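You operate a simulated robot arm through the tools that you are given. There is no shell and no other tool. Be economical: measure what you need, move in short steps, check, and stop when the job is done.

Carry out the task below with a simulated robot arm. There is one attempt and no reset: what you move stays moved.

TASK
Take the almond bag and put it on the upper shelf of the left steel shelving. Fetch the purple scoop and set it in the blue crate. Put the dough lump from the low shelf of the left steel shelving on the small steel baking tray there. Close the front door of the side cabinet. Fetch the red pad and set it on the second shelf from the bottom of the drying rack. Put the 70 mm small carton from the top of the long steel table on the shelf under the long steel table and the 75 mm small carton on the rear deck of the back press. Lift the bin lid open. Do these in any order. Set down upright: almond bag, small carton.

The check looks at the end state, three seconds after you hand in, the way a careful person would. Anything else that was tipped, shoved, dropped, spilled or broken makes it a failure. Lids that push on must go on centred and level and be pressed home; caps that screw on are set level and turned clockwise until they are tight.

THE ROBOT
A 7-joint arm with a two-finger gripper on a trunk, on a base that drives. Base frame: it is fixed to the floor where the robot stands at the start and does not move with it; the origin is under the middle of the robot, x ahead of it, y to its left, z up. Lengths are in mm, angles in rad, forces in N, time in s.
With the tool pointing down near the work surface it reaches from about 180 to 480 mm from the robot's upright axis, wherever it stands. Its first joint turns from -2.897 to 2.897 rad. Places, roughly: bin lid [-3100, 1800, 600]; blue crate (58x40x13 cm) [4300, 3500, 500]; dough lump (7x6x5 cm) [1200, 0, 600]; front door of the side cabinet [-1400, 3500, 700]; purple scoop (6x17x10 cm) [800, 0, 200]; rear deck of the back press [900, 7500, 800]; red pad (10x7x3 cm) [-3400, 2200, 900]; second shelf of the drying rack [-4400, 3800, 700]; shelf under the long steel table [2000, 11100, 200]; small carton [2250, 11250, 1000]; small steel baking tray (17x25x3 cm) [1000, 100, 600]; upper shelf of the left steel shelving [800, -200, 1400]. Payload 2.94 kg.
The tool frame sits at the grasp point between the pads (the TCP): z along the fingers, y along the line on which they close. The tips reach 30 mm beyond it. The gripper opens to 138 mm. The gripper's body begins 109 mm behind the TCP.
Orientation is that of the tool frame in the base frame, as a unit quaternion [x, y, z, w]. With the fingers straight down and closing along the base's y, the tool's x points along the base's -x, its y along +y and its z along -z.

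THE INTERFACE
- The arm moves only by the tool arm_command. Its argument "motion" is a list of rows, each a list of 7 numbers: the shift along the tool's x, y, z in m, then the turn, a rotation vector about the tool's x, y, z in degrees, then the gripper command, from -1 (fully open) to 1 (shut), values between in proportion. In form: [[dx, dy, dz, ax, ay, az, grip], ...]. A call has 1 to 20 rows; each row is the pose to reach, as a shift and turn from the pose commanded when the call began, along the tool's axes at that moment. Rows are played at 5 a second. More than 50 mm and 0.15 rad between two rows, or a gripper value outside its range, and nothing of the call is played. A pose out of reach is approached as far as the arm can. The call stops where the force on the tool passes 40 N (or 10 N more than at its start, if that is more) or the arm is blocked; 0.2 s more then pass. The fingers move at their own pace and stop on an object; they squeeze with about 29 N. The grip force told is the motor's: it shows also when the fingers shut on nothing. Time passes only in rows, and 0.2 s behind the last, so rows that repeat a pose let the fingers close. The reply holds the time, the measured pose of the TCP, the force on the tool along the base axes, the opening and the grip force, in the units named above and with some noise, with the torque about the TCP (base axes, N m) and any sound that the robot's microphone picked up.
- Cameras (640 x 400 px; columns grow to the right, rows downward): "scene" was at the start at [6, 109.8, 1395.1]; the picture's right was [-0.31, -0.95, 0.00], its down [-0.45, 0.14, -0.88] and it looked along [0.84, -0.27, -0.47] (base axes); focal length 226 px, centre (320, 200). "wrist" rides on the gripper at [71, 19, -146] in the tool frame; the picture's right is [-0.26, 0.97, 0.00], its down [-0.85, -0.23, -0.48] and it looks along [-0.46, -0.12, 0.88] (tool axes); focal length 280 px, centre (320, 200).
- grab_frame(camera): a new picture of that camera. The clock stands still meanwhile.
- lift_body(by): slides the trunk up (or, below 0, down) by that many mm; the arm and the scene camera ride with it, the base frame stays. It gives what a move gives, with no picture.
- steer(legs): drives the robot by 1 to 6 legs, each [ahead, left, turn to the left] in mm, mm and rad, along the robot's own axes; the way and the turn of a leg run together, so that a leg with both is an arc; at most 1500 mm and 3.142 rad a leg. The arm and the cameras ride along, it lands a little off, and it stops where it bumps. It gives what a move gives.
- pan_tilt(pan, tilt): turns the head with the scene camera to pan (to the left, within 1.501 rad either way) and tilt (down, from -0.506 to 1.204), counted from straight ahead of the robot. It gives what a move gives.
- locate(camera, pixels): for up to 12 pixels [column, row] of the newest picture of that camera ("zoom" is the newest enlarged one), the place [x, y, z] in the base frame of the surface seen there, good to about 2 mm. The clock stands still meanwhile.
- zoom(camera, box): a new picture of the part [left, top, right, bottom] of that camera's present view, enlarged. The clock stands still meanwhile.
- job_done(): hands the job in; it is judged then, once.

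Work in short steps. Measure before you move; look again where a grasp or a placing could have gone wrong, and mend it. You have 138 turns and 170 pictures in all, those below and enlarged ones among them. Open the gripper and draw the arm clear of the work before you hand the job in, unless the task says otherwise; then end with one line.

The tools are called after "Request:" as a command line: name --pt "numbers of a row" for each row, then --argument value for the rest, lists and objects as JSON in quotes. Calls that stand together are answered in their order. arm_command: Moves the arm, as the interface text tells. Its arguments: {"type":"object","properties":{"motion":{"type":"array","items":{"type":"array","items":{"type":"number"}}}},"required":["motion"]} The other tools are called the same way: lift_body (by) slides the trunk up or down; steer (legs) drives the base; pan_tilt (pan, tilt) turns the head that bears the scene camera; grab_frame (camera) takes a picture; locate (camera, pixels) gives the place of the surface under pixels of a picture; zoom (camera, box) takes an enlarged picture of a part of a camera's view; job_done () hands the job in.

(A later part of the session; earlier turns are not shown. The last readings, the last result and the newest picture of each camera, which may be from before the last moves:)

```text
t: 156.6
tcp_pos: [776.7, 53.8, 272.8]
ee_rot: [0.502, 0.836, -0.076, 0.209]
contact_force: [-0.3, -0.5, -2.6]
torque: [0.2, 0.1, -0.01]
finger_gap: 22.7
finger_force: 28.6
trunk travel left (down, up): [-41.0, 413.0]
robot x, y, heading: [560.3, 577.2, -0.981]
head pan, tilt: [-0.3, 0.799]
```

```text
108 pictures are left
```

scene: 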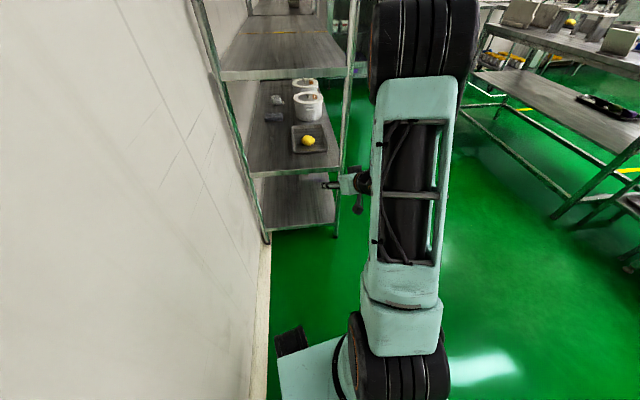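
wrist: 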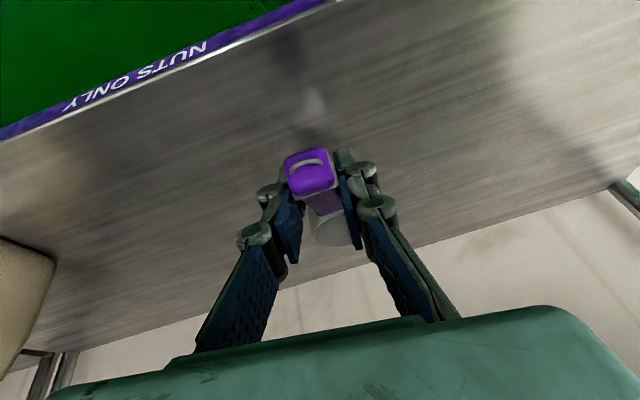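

Scoop is held. I back out, raise the trunk, and look toward the crate.

Request:
steer --legs '[[-300, 0, 0], [0, 0, 1.5]]'

Request:
lift_body --by 360

Request:
pan_tilt --pan 0.2 --tilt 0.35

Request:
grab_frame --camera "scene"

Request:
locate --camera "scene" --pixels '[[100, 300], [150, 250], [200, 250], [250, 250], [300, 200], [250, 200], [200, 200], [300, 250], [350, 200], [400, 200], [230, 170], [280, 170]]'

```text
t: 162.3
tcp_pos: [933.1, 999.6, 272.3]
ee_rot: [-0.195, 0.955, 0.085, 0.208]
contact_force: [-0.6, 0.2, -2.3]
torque: [-0.1, 0.16, 0.02]
finger_gap: 22.5
finger_force: 28.9
trunk travel left (down, up): [-41.0, 413.0]
robot x, y, heading: [390.5, 826.2, 0.507]
head pan, tilt: [-0.3, 0.799]
```

```text
t: 165.8
tcp_pos: [932.7, 998.2, 633.7]
ee_rot: [-0.196, 0.955, 0.085, 0.207]
contact_force: [0.1, 0.0, -2.4]
torque: [-0.08, 0.18, -0.04]
finger_gap: 22.8
finger_force: 28.9
trunk travel left (down, up): [-401.0, 53.0]
robot x, y, heading: [394.1, 825.9, 0.504]
head pan, tilt: [-0.3, 0.799]
```

```text
t: 166.7
tcp_pos: [933.1, 998.3, 633.3]
ee_rot: [-0.194, 0.955, 0.084, 0.207]
contact_force: [0.1, 0.0, -2.4]
torque: [-0.06, 0.17, 0.0]
finger_gap: 22.4
finger_force: 28.8
trunk travel left (down, up): [-401.0, 53.0]
robot x, y, heading: [388.1, 828.9, 0.503]
head pan, tilt: [0.201, 0.351]
```

```text
107 pictures are left
```

scene: 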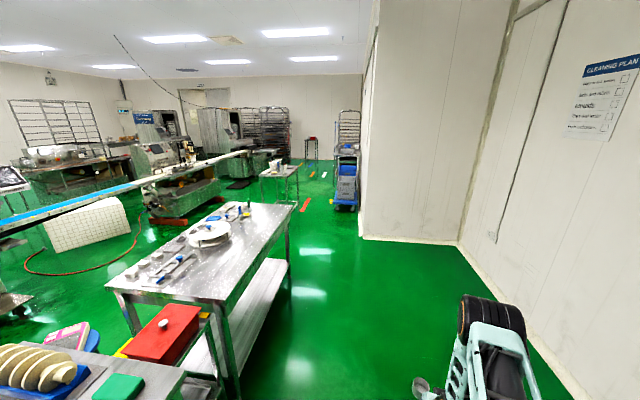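

```text
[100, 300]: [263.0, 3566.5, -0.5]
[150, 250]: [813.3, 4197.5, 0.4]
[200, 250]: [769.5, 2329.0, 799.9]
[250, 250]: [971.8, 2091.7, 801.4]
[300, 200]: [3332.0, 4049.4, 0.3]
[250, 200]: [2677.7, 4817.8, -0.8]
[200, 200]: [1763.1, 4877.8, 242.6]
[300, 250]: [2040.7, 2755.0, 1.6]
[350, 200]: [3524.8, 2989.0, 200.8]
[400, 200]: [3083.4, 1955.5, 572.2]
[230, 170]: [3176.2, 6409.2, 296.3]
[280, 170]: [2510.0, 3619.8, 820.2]
```

The blue trolley stands at (345,180). I zoom on it to find the crate.

Request:
zoom --camera "scene" --box '[280, 100, 440, 250]'

Request:
locate --camera "zoom" --pixels '[[230, 240], [260, 195], [250, 150], [230, 285], [310, 360], [240, 90], [90, 300], [100, 350], [270, 250]]'

```text
2.67 times, centred on (360, 175) of scene
```

zoom: 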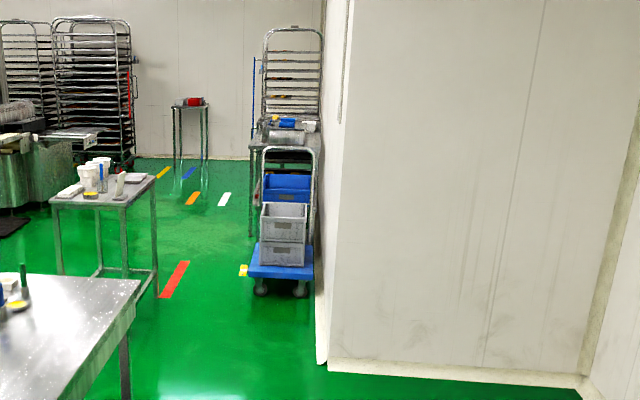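

```text
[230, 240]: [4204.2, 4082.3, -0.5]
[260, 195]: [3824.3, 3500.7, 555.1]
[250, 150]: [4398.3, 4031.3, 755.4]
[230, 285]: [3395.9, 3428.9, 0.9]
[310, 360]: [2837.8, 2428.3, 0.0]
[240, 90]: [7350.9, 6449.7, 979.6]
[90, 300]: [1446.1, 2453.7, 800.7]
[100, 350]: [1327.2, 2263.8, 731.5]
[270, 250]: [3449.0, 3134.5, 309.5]
```

The blue crate is on the trolley stack near (3824,3500,555). I drive toward it in two legs between table and wall.

Request:
steer --legs '[[1082, 244, 0], [1082, 244, 0.3]]'

Request:
pan_tilt --pan 0.0 --tilt 0.45

Request:
grab_frame --camera "scene"

Request:
locate --camera "scene" --pixels '[[100, 200], [150, 250], [250, 250], [250, 200], [250, 150], [330, 200], [330, 160], [350, 120], [380, 150], [400, 250]]'

```text
t: 177.7
tcp_pos: [2412.3, 2727.9, 633.0]
ee_rot: [-0.332, 0.916, 0.114, 0.192]
contact_force: [0.6, 0.5, -2.5]
torque: [-0.12, 0.16, -0.05]
finger_gap: 22.6
finger_force: 28.5
trunk travel left (down, up): [-401.0, 53.0]
robot x, y, heading: [1938.2, 2405.9, 0.799]
head pan, tilt: [0.201, 0.351]
```

```text
t: 178.4
tcp_pos: [2411.2, 2727.3, 632.9]
ee_rot: [-0.333, 0.916, 0.114, 0.193]
contact_force: [0.0, -0.4, -2.9]
torque: [-0.12, 0.18, -0.02]
finger_gap: 22.6
finger_force: 28.8
trunk travel left (down, up): [-401.0, 53.0]
robot x, y, heading: [1940.0, 2407.7, 0.792]
head pan, tilt: [0.0, 0.45]
```

```text
105 pictures are left
```

scene: 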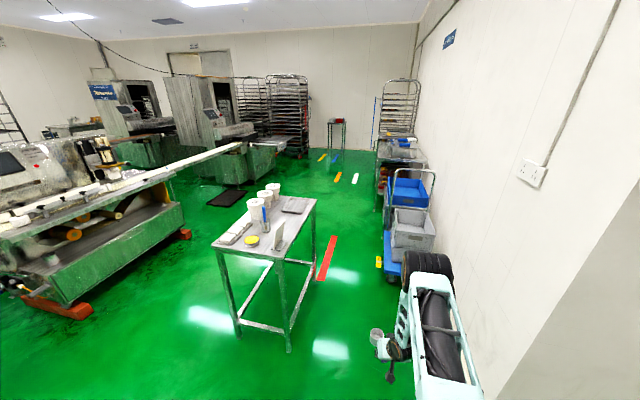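

```text
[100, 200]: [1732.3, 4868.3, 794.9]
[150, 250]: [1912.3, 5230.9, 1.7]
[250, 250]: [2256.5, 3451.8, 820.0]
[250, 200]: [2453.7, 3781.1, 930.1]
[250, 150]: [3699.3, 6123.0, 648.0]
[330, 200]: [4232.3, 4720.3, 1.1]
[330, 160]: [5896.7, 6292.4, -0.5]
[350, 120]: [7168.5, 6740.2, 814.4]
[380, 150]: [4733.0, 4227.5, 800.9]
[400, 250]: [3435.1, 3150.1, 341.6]
```

I zoom on the trolley to see how the crate sits.

Request:
zoom --camera "scene" --box '[360, 150, 460, 290]'

Request:
locate --camera "zoom" --pixels '[[250, 85], [330, 95], [300, 130], [310, 160], [250, 190], [340, 190], [290, 205], [230, 240], [210, 290], [330, 250], [200, 340], [280, 75]]'

Request:
locate --camera "scene" --pixels '[[290, 350], [313, 280], [315, 205], [239, 335], [212, 245], [285, 262]]'

```text
2.86 times, centred on (410, 220) of scene
```

zoom: 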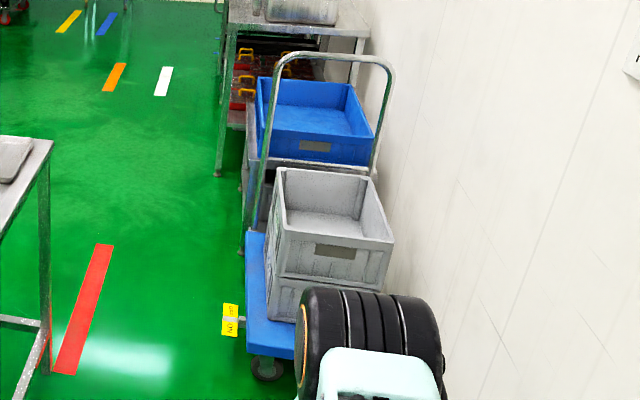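

```text
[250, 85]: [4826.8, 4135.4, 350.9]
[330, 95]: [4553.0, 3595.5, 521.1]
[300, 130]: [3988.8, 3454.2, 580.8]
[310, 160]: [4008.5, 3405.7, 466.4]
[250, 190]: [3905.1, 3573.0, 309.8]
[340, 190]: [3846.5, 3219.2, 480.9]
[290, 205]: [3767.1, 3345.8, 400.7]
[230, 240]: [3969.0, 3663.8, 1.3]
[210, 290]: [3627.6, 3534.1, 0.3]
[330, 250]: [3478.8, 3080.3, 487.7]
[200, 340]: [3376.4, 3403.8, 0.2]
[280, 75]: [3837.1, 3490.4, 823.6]
```

```text
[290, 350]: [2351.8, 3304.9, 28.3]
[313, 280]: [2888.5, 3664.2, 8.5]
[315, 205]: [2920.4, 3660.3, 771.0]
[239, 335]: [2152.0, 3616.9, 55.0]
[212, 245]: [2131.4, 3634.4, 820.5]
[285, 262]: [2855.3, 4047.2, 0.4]
```

The crate sits on its own stand behind the trolley; the gap beside the small table is tight, so I go round that table's left side.

Request:
steer --legs '[[0, 0, 1.338], [1286, -179, 0], [0, 0, -1.57]]'

Request:
pan_tilt --pan 0.0 --tilt 0.6

Request:
grab_frame --camera "scene"

Request:
locate --camera "scene" --pixels '[[100, 200], [100, 130], [200, 200], [200, 130], [300, 200], [300, 130], [350, 130], [430, 130], [480, 200], [540, 130], [250, 90]]'

```text
t: 183.5
tcp_pos: [1724.8, 3017.6, 631.4]
ee_rot: [0.826, -0.518, -0.207, -0.081]
contact_force: [-0.9, 1.0, -2.5]
torque: [-0.18, -0.08, -0.01]
finger_gap: 22.5
finger_force: 28.6
trunk travel left (down, up): [-401.0, 53.0]
robot x, y, heading: [1916.5, 2489.2, 2.128]
head pan, tilt: [0.0, 0.45]
stopped in leg 2: the robot was blocked; the commanded pose is now the measured one
```

```text
t: 184.2
tcp_pos: [1724.3, 3018.7, 632.2]
ee_rot: [0.826, -0.518, -0.207, -0.082]
contact_force: [0.8, 0.0, -2.4]
torque: [-0.17, -0.12, -0.02]
finger_gap: 22.1
finger_force: 28.7
trunk travel left (down, up): [-401.0, 53.0]
robot x, y, heading: [1919.2, 2487.8, 2.116]
head pan, tilt: [0.0, 0.6]
```

```text
103 pictures are left
```

scene: 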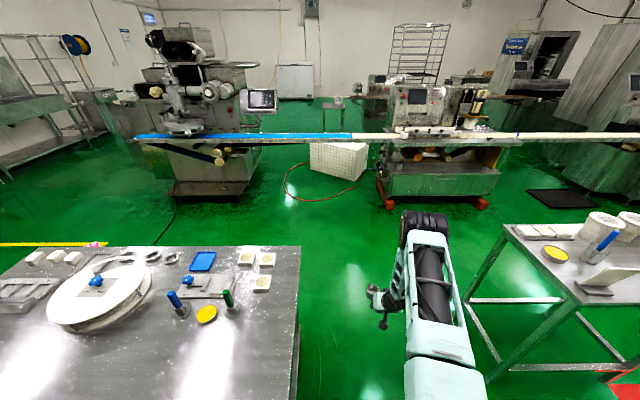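

```text
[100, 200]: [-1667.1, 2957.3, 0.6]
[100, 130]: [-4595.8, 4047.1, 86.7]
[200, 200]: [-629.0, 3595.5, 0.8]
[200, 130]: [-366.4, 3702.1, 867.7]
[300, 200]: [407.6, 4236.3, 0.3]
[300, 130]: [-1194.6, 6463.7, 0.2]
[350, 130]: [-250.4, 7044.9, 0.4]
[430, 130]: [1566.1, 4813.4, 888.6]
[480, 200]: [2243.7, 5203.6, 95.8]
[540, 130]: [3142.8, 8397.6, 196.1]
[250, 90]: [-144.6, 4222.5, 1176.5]
```

The base touched the first table's corner. I measure the corridor between the two tables.

Request:
locate --camera "scene" --pixels '[[298, 250], [290, 340], [285, 390], [305, 350], [505, 235], [485, 395], [570, 300], [470, 300], [535, 330]]'

```text
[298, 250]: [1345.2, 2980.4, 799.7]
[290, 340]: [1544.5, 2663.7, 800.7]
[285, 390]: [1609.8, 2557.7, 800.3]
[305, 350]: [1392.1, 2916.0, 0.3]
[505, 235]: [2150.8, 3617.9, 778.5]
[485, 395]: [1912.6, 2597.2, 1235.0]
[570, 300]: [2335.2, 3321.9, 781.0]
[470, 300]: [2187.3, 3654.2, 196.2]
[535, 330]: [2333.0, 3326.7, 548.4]
```

The corridor's middle is s'≈3230. I slide right 285, then go ahead and turn.

Request:
steer --legs '[[0, -285, 0], [1230, 0, 0], [0, 0, -1.556], [1400, 0, 0]]'

Request:
pan_tilt --pan -0.4 --tilt 0.6

Request:
grab_frame --camera "scene"

Request:
locate --camera "scene" --pixels '[[100, 200], [200, 200], [200, 130], [300, 200], [300, 130], [350, 130], [400, 130], [430, 170], [480, 200], [540, 130], [540, 200]]'

```text
t: 203.5
tcp_pos: [3225.3, 4596.5, 632.6]
ee_rot: [-0.21, 0.952, 0.088, 0.204]
contact_force: [0.2, 0.3, -2.9]
torque: [-0.09, 0.17, 0.0]
finger_gap: 22.4
finger_force: 28.8
trunk travel left (down, up): [-401.0, 53.0]
robot x, y, heading: [2688.2, 4409.2, 0.539]
head pan, tilt: [0.0, 0.6]
```

```text
t: 204.4
tcp_pos: [3225.1, 4596.0, 632.7]
ee_rot: [-0.21, 0.952, 0.087, 0.205]
contact_force: [-0.3, -0.8, -2.5]
torque: [-0.1, 0.18, 0.0]
finger_gap: 22.5
finger_force: 28.7
trunk travel left (down, up): [-401.0, 53.0]
robot x, y, heading: [2693.2, 4408.5, 0.536]
head pan, tilt: [-0.4, 0.6]
```

```text
102 pictures are left
```

scene: 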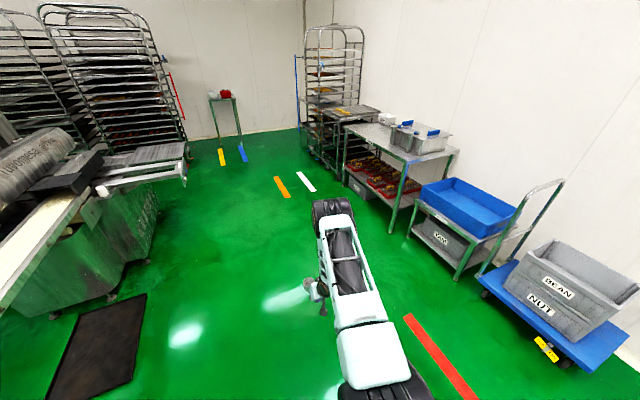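

```text
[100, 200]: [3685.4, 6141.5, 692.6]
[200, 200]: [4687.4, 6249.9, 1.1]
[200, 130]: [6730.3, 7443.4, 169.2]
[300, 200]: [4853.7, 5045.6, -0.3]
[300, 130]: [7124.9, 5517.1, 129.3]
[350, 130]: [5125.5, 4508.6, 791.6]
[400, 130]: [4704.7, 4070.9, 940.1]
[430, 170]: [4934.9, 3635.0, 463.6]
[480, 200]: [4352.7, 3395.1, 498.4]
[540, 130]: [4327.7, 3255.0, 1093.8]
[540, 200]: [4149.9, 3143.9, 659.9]
```

The crate is clearly visible at (470,205). I zoom to measure its rim and floor.

Request:
zoom --camera "scene" --box '[400, 160, 540, 260]'

Request:
locate --camera "zoom" --pixels '[[98, 105], [365, 295], [525, 215], [245, 82], [300, 200], [240, 160], [380, 230], [250, 250], [240, 320], [85, 220]]'

```text
4.00 times, centred on (470, 210) of scene
```

zoom: 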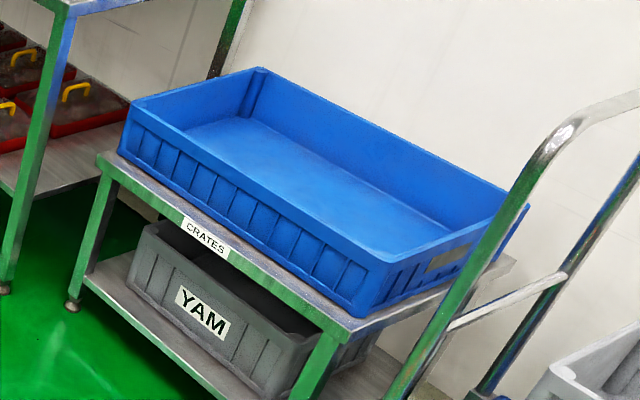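

```text
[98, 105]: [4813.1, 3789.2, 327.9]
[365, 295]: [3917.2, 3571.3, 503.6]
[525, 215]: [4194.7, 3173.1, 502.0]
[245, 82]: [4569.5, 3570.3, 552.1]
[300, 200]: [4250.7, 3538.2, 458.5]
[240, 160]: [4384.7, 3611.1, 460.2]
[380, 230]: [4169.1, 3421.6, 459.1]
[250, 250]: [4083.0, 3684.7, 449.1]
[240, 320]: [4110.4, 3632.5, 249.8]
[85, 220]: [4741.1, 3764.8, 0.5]
```

Crate floor z=459, rim 582, centre about (4250,3525). I raise 50, drive level with it, turn to face it, and approach.

Request:
lift_body --by 50

Request:
steer --legs '[[960, 0, 0], [0, 0, -1.548], [650, 0, 0]]'

Request:
grab_frame --camera "wrist"

Request:
pan_tilt --pan 0.0 --tilt 0.7

Request:
grab_frame --camera "scene"

```text
t: 205.3
tcp_pos: [3226.0, 4596.2, 682.6]
ee_rot: [-0.211, 0.952, 0.087, 0.204]
contact_force: [0.0, -0.5, -3.0]
torque: [-0.08, 0.19, 0.01]
finger_gap: 22.5
finger_force: 28.8
trunk travel left (down, up): [-451.0, 3.0]
robot x, y, heading: [2693.5, 4409.8, 0.533]
head pan, tilt: [-0.4, 0.6]
```

```text
t: 217.3
tcp_pos: [4078.2, 3835.9, 682.7]
ee_rot: [0.508, 0.832, -0.08, 0.208]
contact_force: [-0.8, -0.6, -2.9]
torque: [0.15, 0.12, 0.02]
finger_gap: 22.6
finger_force: 29.0
trunk travel left (down, up): [-451.0, 3.0]
robot x, y, heading: [3873.0, 4358.0, -0.989]
head pan, tilt: [-0.4, 0.6]
```

```text
100 pictures are left
```

wrist: 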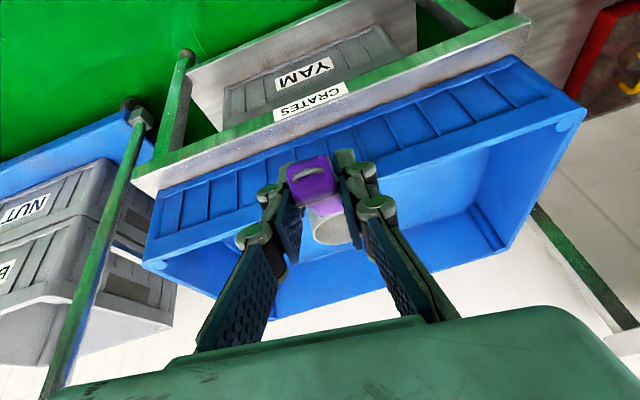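

```text
t: 218.2
tcp_pos: [4077.0, 3835.2, 683.8]
ee_rot: [0.508, 0.832, -0.079, 0.208]
contact_force: [-0.1, -0.6, -3.0]
torque: [0.2, 0.14, 0.0]
finger_gap: 22.3
finger_force: 28.7
trunk travel left (down, up): [-451.0, 3.0]
robot x, y, heading: [3865.5, 4360.3, -0.996]
head pan, tilt: [0.0, 0.7]
```

```text
99 pictures are left
```

scene: 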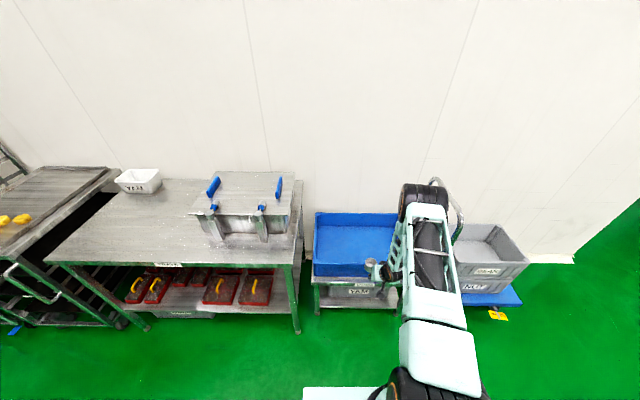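

Clear. I drive in 290 mm and lower ~147 mm into the crate.

Request:
steer --legs '[[290, 0, 0]]'

Request:
lift_body --by -135

Request:
grab_frame --camera "wrist"

```text
t: 220.1
tcp_pos: [4235.6, 3597.2, 682.2]
ee_rot: [0.506, 0.834, -0.079, 0.207]
contact_force: [-0.4, 0.4, -3.5]
torque: [0.16, 0.12, 0.01]
finger_gap: 22.6
finger_force: 29.4
trunk travel left (down, up): [-451.0, 3.0]
robot x, y, heading: [4024.9, 4126.8, -0.992]
head pan, tilt: [0.0, 0.7]
```

```text
t: 221.8
tcp_pos: [4236.0, 3597.8, 547.7]
ee_rot: [0.505, 0.834, -0.078, 0.209]
contact_force: [0.4, 0.5, -1.8]
torque: [0.19, 0.13, 0.03]
finger_gap: 22.7
finger_force: 29.1
trunk travel left (down, up): [-316.0, 138.0]
robot x, y, heading: [4024.4, 4120.6, -0.992]
head pan, tilt: [0.0, 0.7]
```

```text
98 pictures are left
```

wrist: 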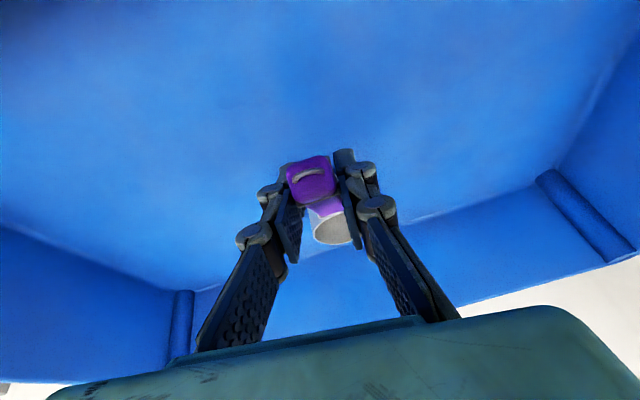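

Over the crate floor; expected touchdown at TCP z≈532. I lower 13 mm, then 3 mm more if no contact.

Request:
lift_body --by -14

```text
t: 222.4
tcp_pos: [4236.5, 3597.6, 535.0]
ee_rot: [0.505, 0.834, -0.078, 0.21]
contact_force: [-0.8, -0.9, 5.6]
torque: [-0.79, -0.48, -0.02]
finger_gap: 22.5
finger_force: 29.1
trunk travel left (down, up): [-302.0, 152.0]
robot x, y, heading: [4028.7, 4123.3, -0.992]
head pan, tilt: [0.0, 0.7]
```

Contact (+5.6 N). I release, raise and check.

Request:
arm_command --pt "0 0 0 0 0 0 0.4" --pt "0 0 0 0 0 0 0.2" --pt "0 0 0 0 0 0 0.2"

Request:
lift_body --by 150

Request:
grab_frame --camera "wrist"

```text
t: 223.2
tcp_pos: [4235.8, 3597.8, 532.7]
ee_rot: [0.505, 0.834, -0.078, 0.209]
contact_force: [0.5, 0.0, 0.3]
torque: [0.02, -0.02, -0.01]
finger_gap: 55.1
finger_force: 0.0
trunk travel left (down, up): [-302.0, 152.0]
robot x, y, heading: [4025.3, 4122.9, -0.988]
head pan, tilt: [0.0, 0.7]
```

```text
t: 224.9
tcp_pos: [4235.7, 3599.1, 682.9]
ee_rot: [0.506, 0.833, -0.078, 0.209]
contact_force: [0.0, 0.0, -0.5]
torque: [0.0, 0.01, -0.02]
finger_gap: 55.3
finger_force: 0.0
trunk travel left (down, up): [-452.0, 2.0]
robot x, y, heading: [4023.9, 4123.3, -0.989]
head pan, tilt: [0.0, 0.7]
```

```text
97 pictures are left
```

wrist: 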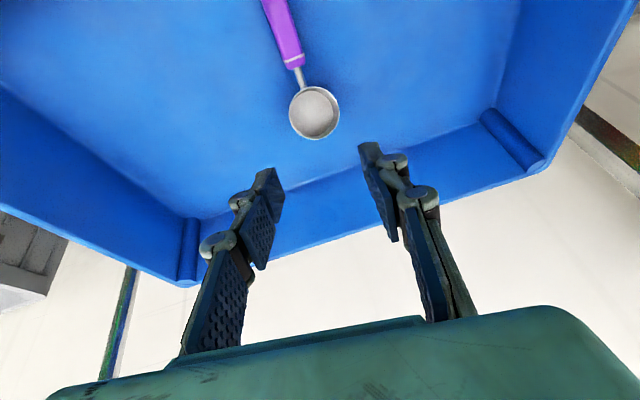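

The scoop stands in the crate. I back off and turn to look toward the far side for the long table and the press.

Request:
steer --legs '[[-700, 0, 0], [0, 0, 2.7]]'

Request:
pan_tilt --pan 0.0 --tilt 0.2

Request:
grab_frame --camera "scene"

Request:
locate --camera "scene" --pixels '[[50, 200], [100, 250], [150, 250], [200, 250], [250, 250], [300, 250], [350, 230], [400, 250], [450, 250], [500, 250], [320, 200], [280, 200]]'

```text
t: 235.1
tcp_pos: [3693.1, 5269.4, 684.0]
ee_rot: [0.697, -0.682, -0.185, -0.123]
contact_force: [0.8, -0.2, 0.3]
torque: [-0.04, 0.02, 0.02]
finger_gap: 55.4
finger_force: 0.1
trunk travel left (down, up): [-452.0, 2.0]
robot x, y, heading: [3645.4, 4706.9, 1.695]
head pan, tilt: [0.0, 0.7]
```

```text
t: 236.0
tcp_pos: [3692.5, 5270.7, 683.1]
ee_rot: [0.697, -0.681, -0.186, -0.123]
contact_force: [0.2, -0.4, -0.3]
torque: [0.01, -0.01, -0.01]
finger_gap: 55.3
finger_force: 0.0
trunk travel left (down, up): [-452.0, 2.0]
robot x, y, heading: [3648.0, 4706.5, 1.69]
head pan, tilt: [0.0, 0.201]
```

```text
96 pictures are left
```

scene: 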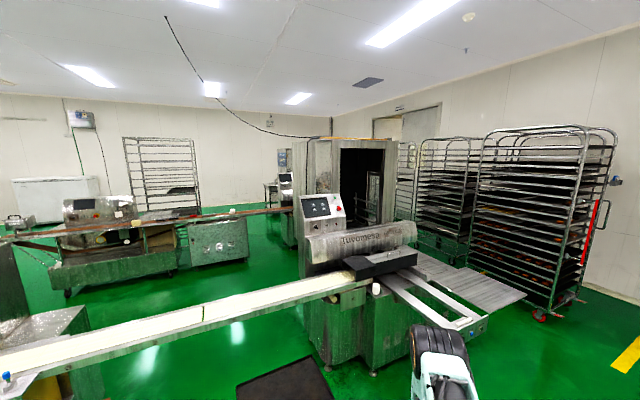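

```text
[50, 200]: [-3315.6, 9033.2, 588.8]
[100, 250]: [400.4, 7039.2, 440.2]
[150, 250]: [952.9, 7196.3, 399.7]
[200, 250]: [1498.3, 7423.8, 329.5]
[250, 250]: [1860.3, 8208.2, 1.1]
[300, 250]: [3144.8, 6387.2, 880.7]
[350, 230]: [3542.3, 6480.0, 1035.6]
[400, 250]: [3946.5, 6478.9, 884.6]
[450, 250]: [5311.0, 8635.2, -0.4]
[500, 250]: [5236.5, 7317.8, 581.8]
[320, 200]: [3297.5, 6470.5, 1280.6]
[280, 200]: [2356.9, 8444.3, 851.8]
```

Machines span the middle. I check whether there is a passage at the right between the oven and racks.

Request:
pan_tilt --pan -0.45 --tilt 0.45

Request:
grab_frame --camera "scene"

Request:
locate --camera "scene" --pixels '[[260, 170], [225, 230], [270, 215], [280, 150], [300, 240], [340, 210], [390, 230], [330, 170], [400, 262], [290, 190], [240, 150], [200, 130]]'

```text
t: 236.9
tcp_pos: [3691.3, 5269.3, 684.0]
ee_rot: [0.697, -0.682, -0.185, -0.124]
contact_force: [-0.3, -0.1, -0.1]
torque: [0.01, -0.01, 0.01]
finger_gap: 55.1
finger_force: 0.1
trunk travel left (down, up): [-452.0, 2.0]
robot x, y, heading: [3647.9, 4706.3, 1.692]
head pan, tilt: [-0.45, 0.45]
```

```text
95 pictures are left
```

scene: 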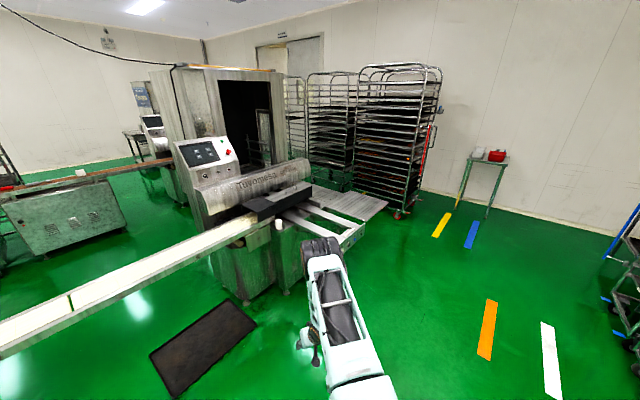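

```text
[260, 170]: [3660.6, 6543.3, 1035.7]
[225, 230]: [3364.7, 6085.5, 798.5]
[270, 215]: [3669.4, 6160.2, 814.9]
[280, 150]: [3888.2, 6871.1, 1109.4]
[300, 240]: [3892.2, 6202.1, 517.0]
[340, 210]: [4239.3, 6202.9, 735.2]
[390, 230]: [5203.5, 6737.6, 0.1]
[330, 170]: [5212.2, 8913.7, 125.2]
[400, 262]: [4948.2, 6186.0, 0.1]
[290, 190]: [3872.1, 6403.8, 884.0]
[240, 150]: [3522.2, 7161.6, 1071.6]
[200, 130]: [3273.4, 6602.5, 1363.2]
```

No safe passage there; I'll go west first (cabinet, bin, pad). I retract the arm a bit, turn and drive back along the corridor.

Request:
arm_command --pt "0.04 0 -0.02 0 0 0 0.2" --pt "0.08 0 -0.04 0 0 0 0.2" --pt "0.12 0 -0.06 0 0 0 0.2" --pt "0.135 0 -0.066 0 0 0 0.2"

Request:
steer --legs '[[0, 0, 2.01], [1179, -196, 0], [1179, -197, 0], [1200, 0, 0]]'

Request:
pan_tilt --pan 0.0 --tilt 0.3

Request:
grab_frame --camera "scene"

Request:
locate --camera "scene" --pixels '[[50, 200], [100, 250], [150, 200], [200, 200], [250, 200], [300, 200], [350, 200], [400, 200], [450, 200], [500, 200], [550, 220], [300, 270]]'

```text
t: 237.9
tcp_pos: [3698.5, 5119.3, 685.8]
ee_rot: [0.697, -0.681, -0.185, -0.125]
contact_force: [-0.1, -0.6, 0.3]
torque: [0.02, -0.02, 0.0]
finger_gap: 55.4
finger_force: 0.0
trunk travel left (down, up): [-452.0, 2.0]
robot x, y, heading: [3648.3, 4706.6, 1.692]
head pan, tilt: [-0.45, 0.45]
```

```text
t: 248.4
tcp_pos: [2223.5, 4128.8, 686.0]
ee_rot: [0.947, 0.23, -0.204, 0.091]
contact_force: [0.4, 0.4, 0.0]
torque: [-0.01, 0.0, -0.02]
finger_gap: 55.1
finger_force: 0.1
trunk travel left (down, up): [-452.0, 2.0]
robot x, y, heading: [2617.1, 4271.2, -2.566]
head pan, tilt: [-0.45, 0.45]
stopped in leg 2: the robot was blocked; the commanded pose is now the measured one
```

```text
t: 249.3
tcp_pos: [2221.9, 4130.9, 685.8]
ee_rot: [0.948, 0.229, -0.203, 0.091]
contact_force: [0.0, 0.2, 0.6]
torque: [0.02, -0.01, 0.02]
finger_gap: 54.9
finger_force: 0.0
trunk travel left (down, up): [-452.0, 2.0]
robot x, y, heading: [2613.9, 4266.5, -2.566]
head pan, tilt: [0.0, 0.3]
```

```text
94 pictures are left
```

scene: 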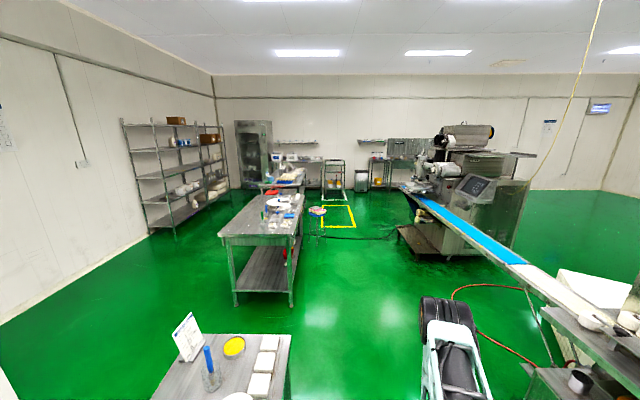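

```text
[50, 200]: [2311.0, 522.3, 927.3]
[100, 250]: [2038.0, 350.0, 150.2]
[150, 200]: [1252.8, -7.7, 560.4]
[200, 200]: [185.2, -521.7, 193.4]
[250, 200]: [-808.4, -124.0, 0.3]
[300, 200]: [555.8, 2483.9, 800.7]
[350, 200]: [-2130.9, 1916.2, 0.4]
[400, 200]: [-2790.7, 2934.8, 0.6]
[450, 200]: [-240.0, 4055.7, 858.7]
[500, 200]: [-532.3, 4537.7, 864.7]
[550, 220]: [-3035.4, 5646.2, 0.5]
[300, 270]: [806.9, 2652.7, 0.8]
```

The base touched the small table's side. I measure the clearances both sides.

Request:
locate --camera "scene" --pixels '[[600, 320], [540, 375], [560, 395], [520, 260], [290, 340], [285, 395], [505, 345], [525, 290]]'

Request:
pan_tilt --pan 0.5 --tilt 1.0

Request:
grab_frame --camera "scene"

```text
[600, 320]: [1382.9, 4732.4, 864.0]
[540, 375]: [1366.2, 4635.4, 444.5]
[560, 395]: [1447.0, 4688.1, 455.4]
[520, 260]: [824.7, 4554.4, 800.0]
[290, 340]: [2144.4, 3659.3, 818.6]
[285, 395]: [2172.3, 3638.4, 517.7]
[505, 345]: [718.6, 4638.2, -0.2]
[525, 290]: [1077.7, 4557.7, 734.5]
```

```text
t: 250.4
tcp_pos: [2223.6, 4129.2, 685.0]
ee_rot: [0.947, 0.23, -0.203, 0.091]
contact_force: [-0.8, -0.4, -0.1]
torque: [-0.01, 0.0, -0.01]
finger_gap: 55.4
finger_force: 0.1
trunk travel left (down, up): [-452.0, 2.0]
robot x, y, heading: [2615.8, 4263.3, -2.564]
head pan, tilt: [0.499, 1.0]
```

```text
93 pictures are left
```

scene: 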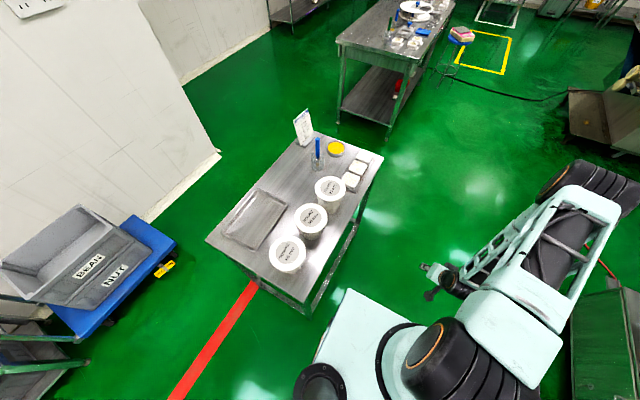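

I move right 200 away from the table, then continue along the corridor.

Request:
steer --legs '[[0, -220, 0], [1250, 0, 0], [1400, 0, 0]]'

Request:
pan_tilt --pan 0.0 --tilt 0.35

Request:
grab_frame --camera "scene"

Request:
locate --camera "scene" --pixels '[[200, 250], [250, 200], [300, 200], [350, 200], [400, 200], [300, 150], [350, 150], [400, 150], [450, 200], [500, 250], [300, 260], [420, 260]]'

```text
t: 265.4
tcp_pos: [-83.4, 2837.8, 685.2]
ee_rot: [0.945, 0.24, -0.203, 0.094]
contact_force: [0.0, -0.4, 0.3]
torque: [0.0, 0.03, 0.01]
finger_gap: 55.3
finger_force: 0.1
trunk travel left (down, up): [-452.0, 2.0]
robot x, y, heading: [310.5, 2981.4, -2.541]
head pan, tilt: [0.499, 1.0]
```

```text
t: 266.4
tcp_pos: [-81.3, 2837.2, 685.8]
ee_rot: [0.945, 0.24, -0.203, 0.095]
contact_force: [-0.1, -0.2, 0.8]
torque: [0.01, 0.0, -0.05]
finger_gap: 55.3
finger_force: 0.1
trunk travel left (down, up): [-452.0, 2.0]
robot x, y, heading: [305.7, 2980.5, -2.539]
head pan, tilt: [0.0, 0.351]
```

```text
92 pictures are left
```

scene: 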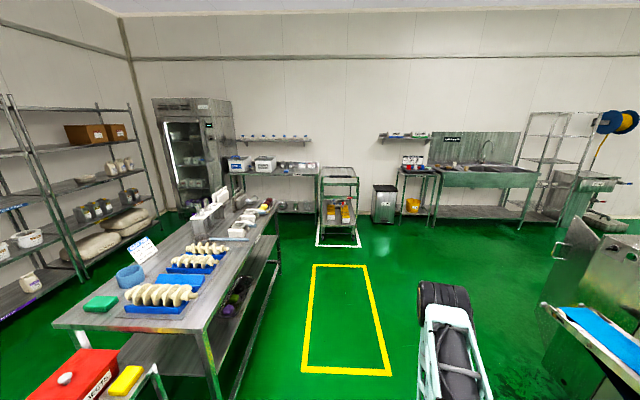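

```text
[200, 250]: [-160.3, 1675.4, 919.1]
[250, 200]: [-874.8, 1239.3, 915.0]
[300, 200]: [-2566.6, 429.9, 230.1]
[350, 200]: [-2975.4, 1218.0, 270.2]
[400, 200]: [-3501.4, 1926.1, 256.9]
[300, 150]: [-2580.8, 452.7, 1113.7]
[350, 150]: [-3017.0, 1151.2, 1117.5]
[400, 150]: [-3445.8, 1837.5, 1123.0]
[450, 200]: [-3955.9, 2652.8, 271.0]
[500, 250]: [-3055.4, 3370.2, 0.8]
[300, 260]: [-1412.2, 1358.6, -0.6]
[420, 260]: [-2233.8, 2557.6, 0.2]
```

The far wall holds bin, stand with pad and drying rack. I zoom on those and look at the cabinet at right.

Request:
zoom --camera "scene" --box '[350, 90, 590, 240]'

Request:
pan_tilt --pan -0.7 --tilt 0.45

Request:
grab_frame --camera "scene"

Request:
locate --camera "scene" --pixels '[[100, 200], [150, 200], [200, 200], [250, 200], [300, 200], [150, 250], [200, 250], [250, 250], [300, 300], [350, 200]]'

```text
2.67 times, centred on (470, 165) of scene
```

zoom: 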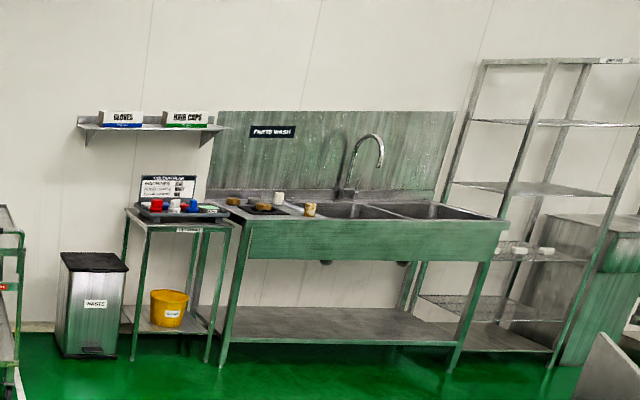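

```text
t: 267.4
tcp_pos: [-82.0, 2837.2, 685.7]
ee_rot: [0.945, 0.241, -0.203, 0.094]
contact_force: [0.1, -0.9, -0.3]
torque: [-0.06, 0.02, 0.01]
finger_gap: 54.9
finger_force: 0.0
trunk travel left (down, up): [-452.0, 2.0]
robot x, y, heading: [307.2, 2978.3, -2.542]
head pan, tilt: [-0.7, 0.45]
```

```text
90 pictures are left
```

scene: 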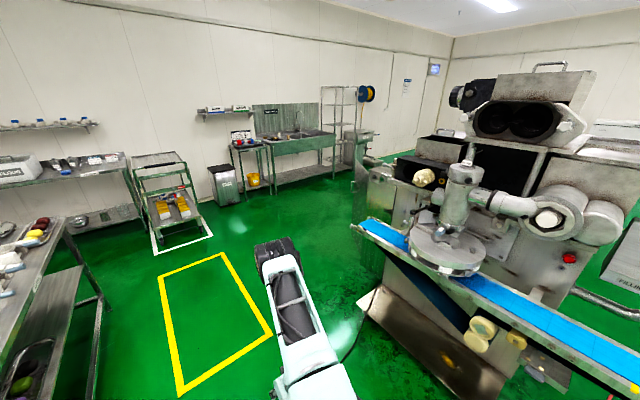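

```text
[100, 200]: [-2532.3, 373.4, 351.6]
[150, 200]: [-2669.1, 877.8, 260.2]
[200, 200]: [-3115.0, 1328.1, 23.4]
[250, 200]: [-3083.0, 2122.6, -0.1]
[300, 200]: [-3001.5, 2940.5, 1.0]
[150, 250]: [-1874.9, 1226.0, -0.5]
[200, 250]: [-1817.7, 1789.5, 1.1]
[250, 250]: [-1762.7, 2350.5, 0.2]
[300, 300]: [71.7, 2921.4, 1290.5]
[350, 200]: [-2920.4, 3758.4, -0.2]
```

The cabinet door seems to be the panel at (370,190). I zoom there.

Request:
zoom --camera "scene" --box '[320, 120, 480, 240]'

Request:
locate --camera "zoom" --pixels '[[150, 200], [140, 300], [165, 390], [180, 180], [200, 250], [250, 230], [300, 250], [300, 350], [220, 130], [195, 395]]'

```text
3.33 times, centred on (400, 180) of scene
```

zoom: 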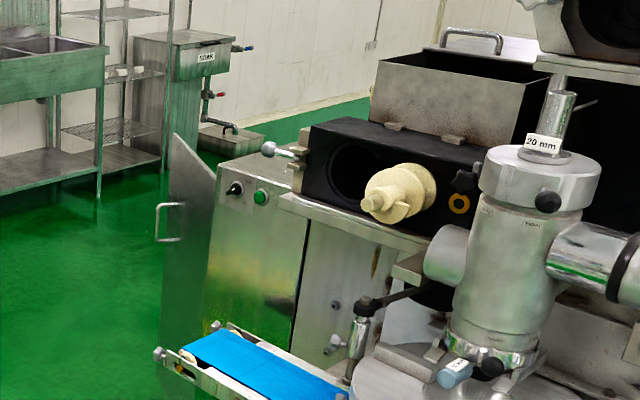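

```text
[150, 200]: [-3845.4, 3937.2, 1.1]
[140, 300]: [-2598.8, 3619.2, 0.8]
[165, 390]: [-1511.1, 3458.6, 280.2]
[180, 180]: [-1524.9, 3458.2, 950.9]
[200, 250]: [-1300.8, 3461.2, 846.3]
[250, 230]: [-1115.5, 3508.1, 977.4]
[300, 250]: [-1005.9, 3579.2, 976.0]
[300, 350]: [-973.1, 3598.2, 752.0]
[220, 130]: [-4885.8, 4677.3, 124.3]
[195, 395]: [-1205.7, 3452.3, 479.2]
```

The door is open about 58°, hinge near (-1210,3450), free edge at (-1525,3458). I drive west and turn to face it.

Request:
steer --legs '[[947, -460, 0], [947, -460, 0], [0, 0, -2.696]]'

Request:
pan_tilt --pan 0.0 --tilt 0.5

Request:
grab_frame --camera "scene"

Request:
zoom --camera "scene" --box '[220, 120, 460, 270]'

```text
t: 284.0
tcp_pos: [-1495.6, 2985.3, 684.6]
ee_rot: [-0.471, 0.853, 0.142, 0.172]
contact_force: [-0.2, -0.7, 0.7]
torque: [-0.03, -0.05, -0.02]
finger_gap: 55.4
finger_force: 0.1
trunk travel left (down, up): [-452.0, 2.0]
robot x, y, heading: [-1761.2, 2669.3, 1.107]
head pan, tilt: [-0.7, 0.45]
```

```text
t: 285.1
tcp_pos: [-1495.1, 2985.3, 685.7]
ee_rot: [-0.471, 0.853, 0.142, 0.172]
contact_force: [0.4, 0.1, 0.0]
torque: [0.01, -0.02, 0.03]
finger_gap: 55.1
finger_force: 0.0
trunk travel left (down, up): [-452.0, 2.0]
robot x, y, heading: [-1764.0, 2664.4, 1.11]
head pan, tilt: [0.0, 0.499]
```

```text
88 pictures are left
```

scene: 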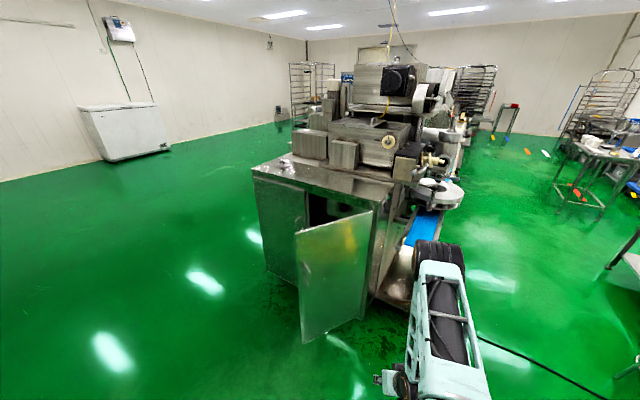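

```text
2.67 times, centred on (340, 195) of scene
```

zoom: 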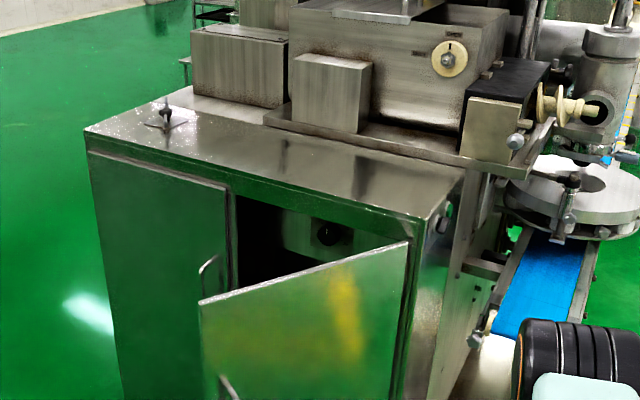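

The door and its frame are clear. I close the gripper and drive the fist to just short of the door's outer face.

Request:
arm_command --pt "0 0 0 0 0 0 1" --pt "0 0 0 0 0 0 1" --pt "0 0 0 0 0 0 1"

Request:
locate --camera "scene" --pixels '[[305, 240], [305, 330], [368, 225], [340, 270], [372, 215], [360, 315], [258, 185], [300, 195]]'

Request:
steer --legs '[[370, 158, 0]]'

Request:
grab_frame --camera "scene"

```text
t: 285.9
tcp_pos: [-1496.2, 2985.1, 685.9]
ee_rot: [-0.472, 0.853, 0.142, 0.171]
contact_force: [-0.4, 0.0, -0.5]
torque: [0.0, 0.03, 0.0]
finger_gap: 0.1
finger_force: 28.9
trunk travel left (down, up): [-452.0, 2.0]
robot x, y, heading: [-1763.7, 2672.9, 1.11]
head pan, tilt: [0.0, 0.499]
```

```text
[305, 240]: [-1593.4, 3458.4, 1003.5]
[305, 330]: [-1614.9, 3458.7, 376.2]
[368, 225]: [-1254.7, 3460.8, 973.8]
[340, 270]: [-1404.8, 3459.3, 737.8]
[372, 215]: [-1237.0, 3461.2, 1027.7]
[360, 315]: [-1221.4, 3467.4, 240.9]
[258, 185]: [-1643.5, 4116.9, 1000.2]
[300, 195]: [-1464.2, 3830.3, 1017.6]
```

```text
t: 288.4
tcp_pos: [-1473.6, 3390.2, 685.8]
ee_rot: [-0.47, 0.854, 0.142, 0.172]
contact_force: [0.9, 0.0, -0.5]
torque: [0.0, 0.04, 0.0]
finger_gap: 0.0
finger_force: 28.3
trunk travel left (down, up): [-452.0, 2.0]
robot x, y, heading: [-1744.0, 3072.2, 1.107]
head pan, tilt: [0.0, 0.499]
```

```text
86 pictures are left
```

scene: 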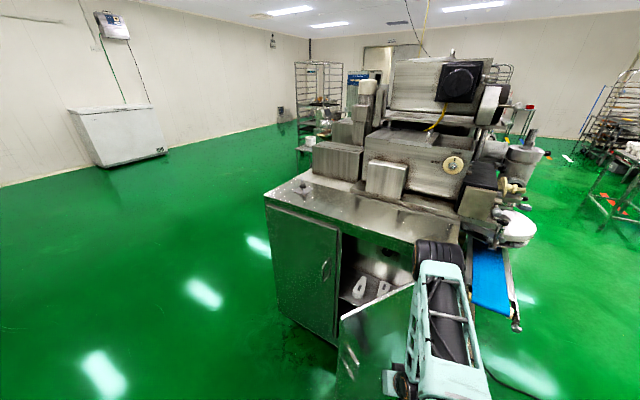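

The fist is about 60 mm from the door. I push by driving 190 mm, then check.

Request:
steer --legs '[[190, 22, 0]]'

Request:
grab_frame --camera "scene"

```text
t: 290.0
tcp_pos: [-1408.5, 3569.0, 684.7]
ee_rot: [-0.47, 0.854, 0.142, 0.171]
contact_force: [1.1, 0.4, -0.6]
torque: [0.02, 0.0, 0.0]
finger_gap: 0.0
finger_force: 28.2
trunk travel left (down, up): [-452.0, 2.0]
robot x, y, heading: [-1677.2, 3254.6, 1.11]
head pan, tilt: [0.0, 0.499]
```

```text
85 pictures are left
```

scene: 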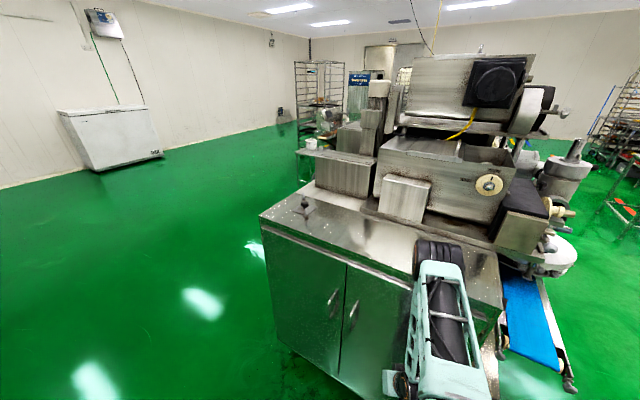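

The door looks nearly shut. I zoom on the door gap.

Request:
zoom --camera "scene" --box '[250, 210, 430, 400]'

Request:
locate --camera "scene" --pixels '[[280, 260], [335, 285], [352, 290], [365, 295], [400, 310], [345, 350], [360, 350]]'

```text
2.11 times, centred on (340, 305) of scene
```

zoom: 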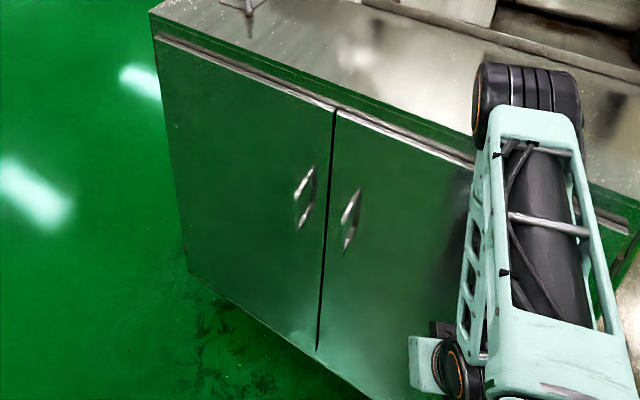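

```text
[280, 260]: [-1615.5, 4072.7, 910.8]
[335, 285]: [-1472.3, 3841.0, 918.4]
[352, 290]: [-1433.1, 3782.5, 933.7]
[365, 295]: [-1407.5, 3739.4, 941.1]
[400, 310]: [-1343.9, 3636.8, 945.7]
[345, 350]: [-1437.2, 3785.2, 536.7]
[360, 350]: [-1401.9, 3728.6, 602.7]
```

The door lies flush with its neighbour to a few mm. I push gently another 15 mm along its normal to be sure it is home.

Request:
arm_command --pt "-0.004 -0.0022 0.0017 0 0 0 1" --pt "-0.008 -0.0045 0.0035 0 0 0 1" --pt "-0.0124 -0.0067 0.0052 0 0 0 1" --pt "-0.018 -0.01 0.0076 0 0 0 1" --pt "-0.023 -0.013 0.01 0 0 0 1"

```text
t: 291.2
tcp_pos: [-1383.8, 3584.1, 685.1]
ee_rot: [-0.471, 0.854, 0.142, 0.171]
contact_force: [-0.2, -0.2, 0.5]
torque: [-0.01, 0.0, 0.01]
finger_gap: 0.2
finger_force: 28.7
trunk travel left (down, up): [-452.0, 2.0]
robot x, y, heading: [-1674.8, 3251.6, 1.11]
head pan, tilt: [0.0, 0.499]
```

No contact yet; the door swung ahead on its own. I continue until touch.

Request:
arm_command --pt "-0.0165 -0.009 0.007 0 0 0 1" --pt "-0.025 -0.0135 0.0105 0 0 0 1" --pt "-0.033 -0.018 0.014 0 0 0 1" --pt "-0.041 -0.0225 0.0175 0 0 0 1" --pt "-0.045 -0.0247 0.019 0 0 0 1" --pt "-0.049 -0.027 0.021 0 0 0 1" --pt "-0.053 -0.029 0.0225 0 0 0 1"

Request:
zoom --camera "scene" --box '[250, 210, 430, 400]'

```text
t: 292.3
tcp_pos: [-1351.8, 3604.3, 681.6]
ee_rot: [-0.473, 0.855, 0.14, 0.16]
contact_force: [-4.3, -1.6, -1.9]
torque: [-0.08, 0.13, 0.03]
finger_gap: 0.0
finger_force: 28.5
trunk travel left (down, up): [-452.0, 2.0]
robot x, y, heading: [-1680.8, 3252.9, 1.102]
head pan, tilt: [0.0, 0.499]
stopped in row 5: the force on the tool passed its limit at 44 N (the readings are from after the stop); the commanded pose is now the measured one
```

```text
2.11 times, centred on (340, 305) of scene
```

zoom: 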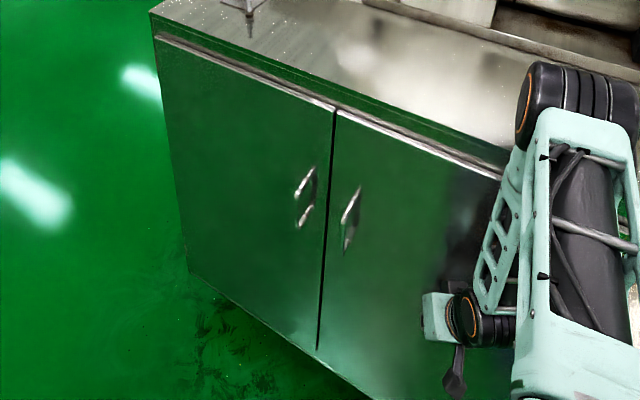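

The door is pressed home (44 N). I back away, turn toward the wall with the stand and bin, and look.

Request:
steer --legs '[[-400, 0, 0], [0, 0, 2.6], [500, 150, 0]]'

Request:
pan_tilt --pan 0.0 --tilt 0.45

Request:
grab_frame --camera "scene"

Request:
zoom --camera "scene" --box '[180, 120, 420, 270]'

```text
t: 303.6
tcp_pos: [-2661.2, 2364.3, 682.6]
ee_rot: [0.95, 0.228, -0.193, 0.092]
contact_force: [0.8, 0.3, 0.0]
torque: [0.0, 0.0, -0.05]
finger_gap: 0.2
finger_force: 27.7
trunk travel left (down, up): [-452.0, 2.0]
robot x, y, heading: [-2194.7, 2498.4, -2.571]
head pan, tilt: [0.0, 0.499]
```

```text
t: 304.2
tcp_pos: [-2660.6, 2363.9, 681.8]
ee_rot: [0.95, 0.227, -0.193, 0.092]
contact_force: [-0.2, -0.2, -0.2]
torque: [-0.01, 0.0, 0.0]
finger_gap: 0.0
finger_force: 28.7
trunk travel left (down, up): [-452.0, 2.0]
robot x, y, heading: [-2193.4, 2498.9, -2.567]
head pan, tilt: [0.0, 0.45]
```

```text
82 pictures are left
```

scene: 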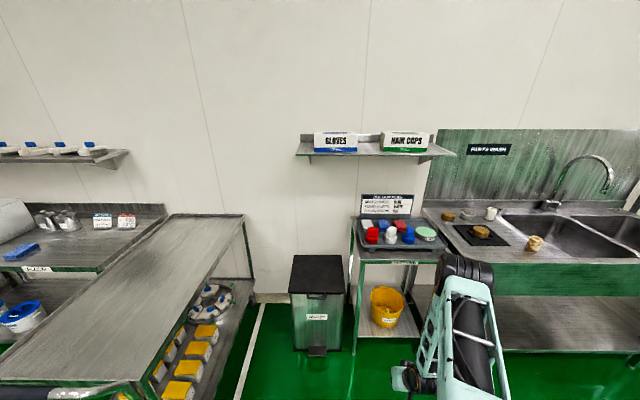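

```text
2.67 times, centred on (300, 195) of scene
```

zoom: 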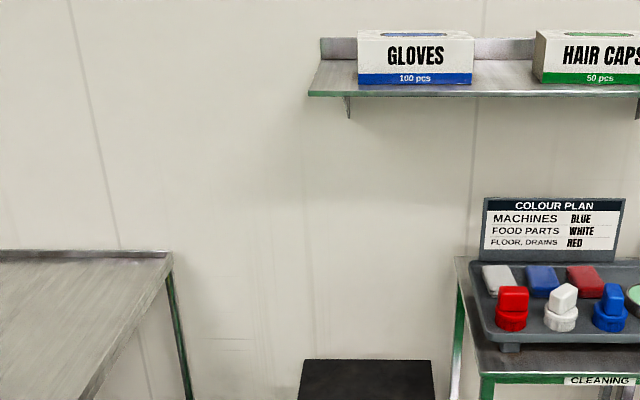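

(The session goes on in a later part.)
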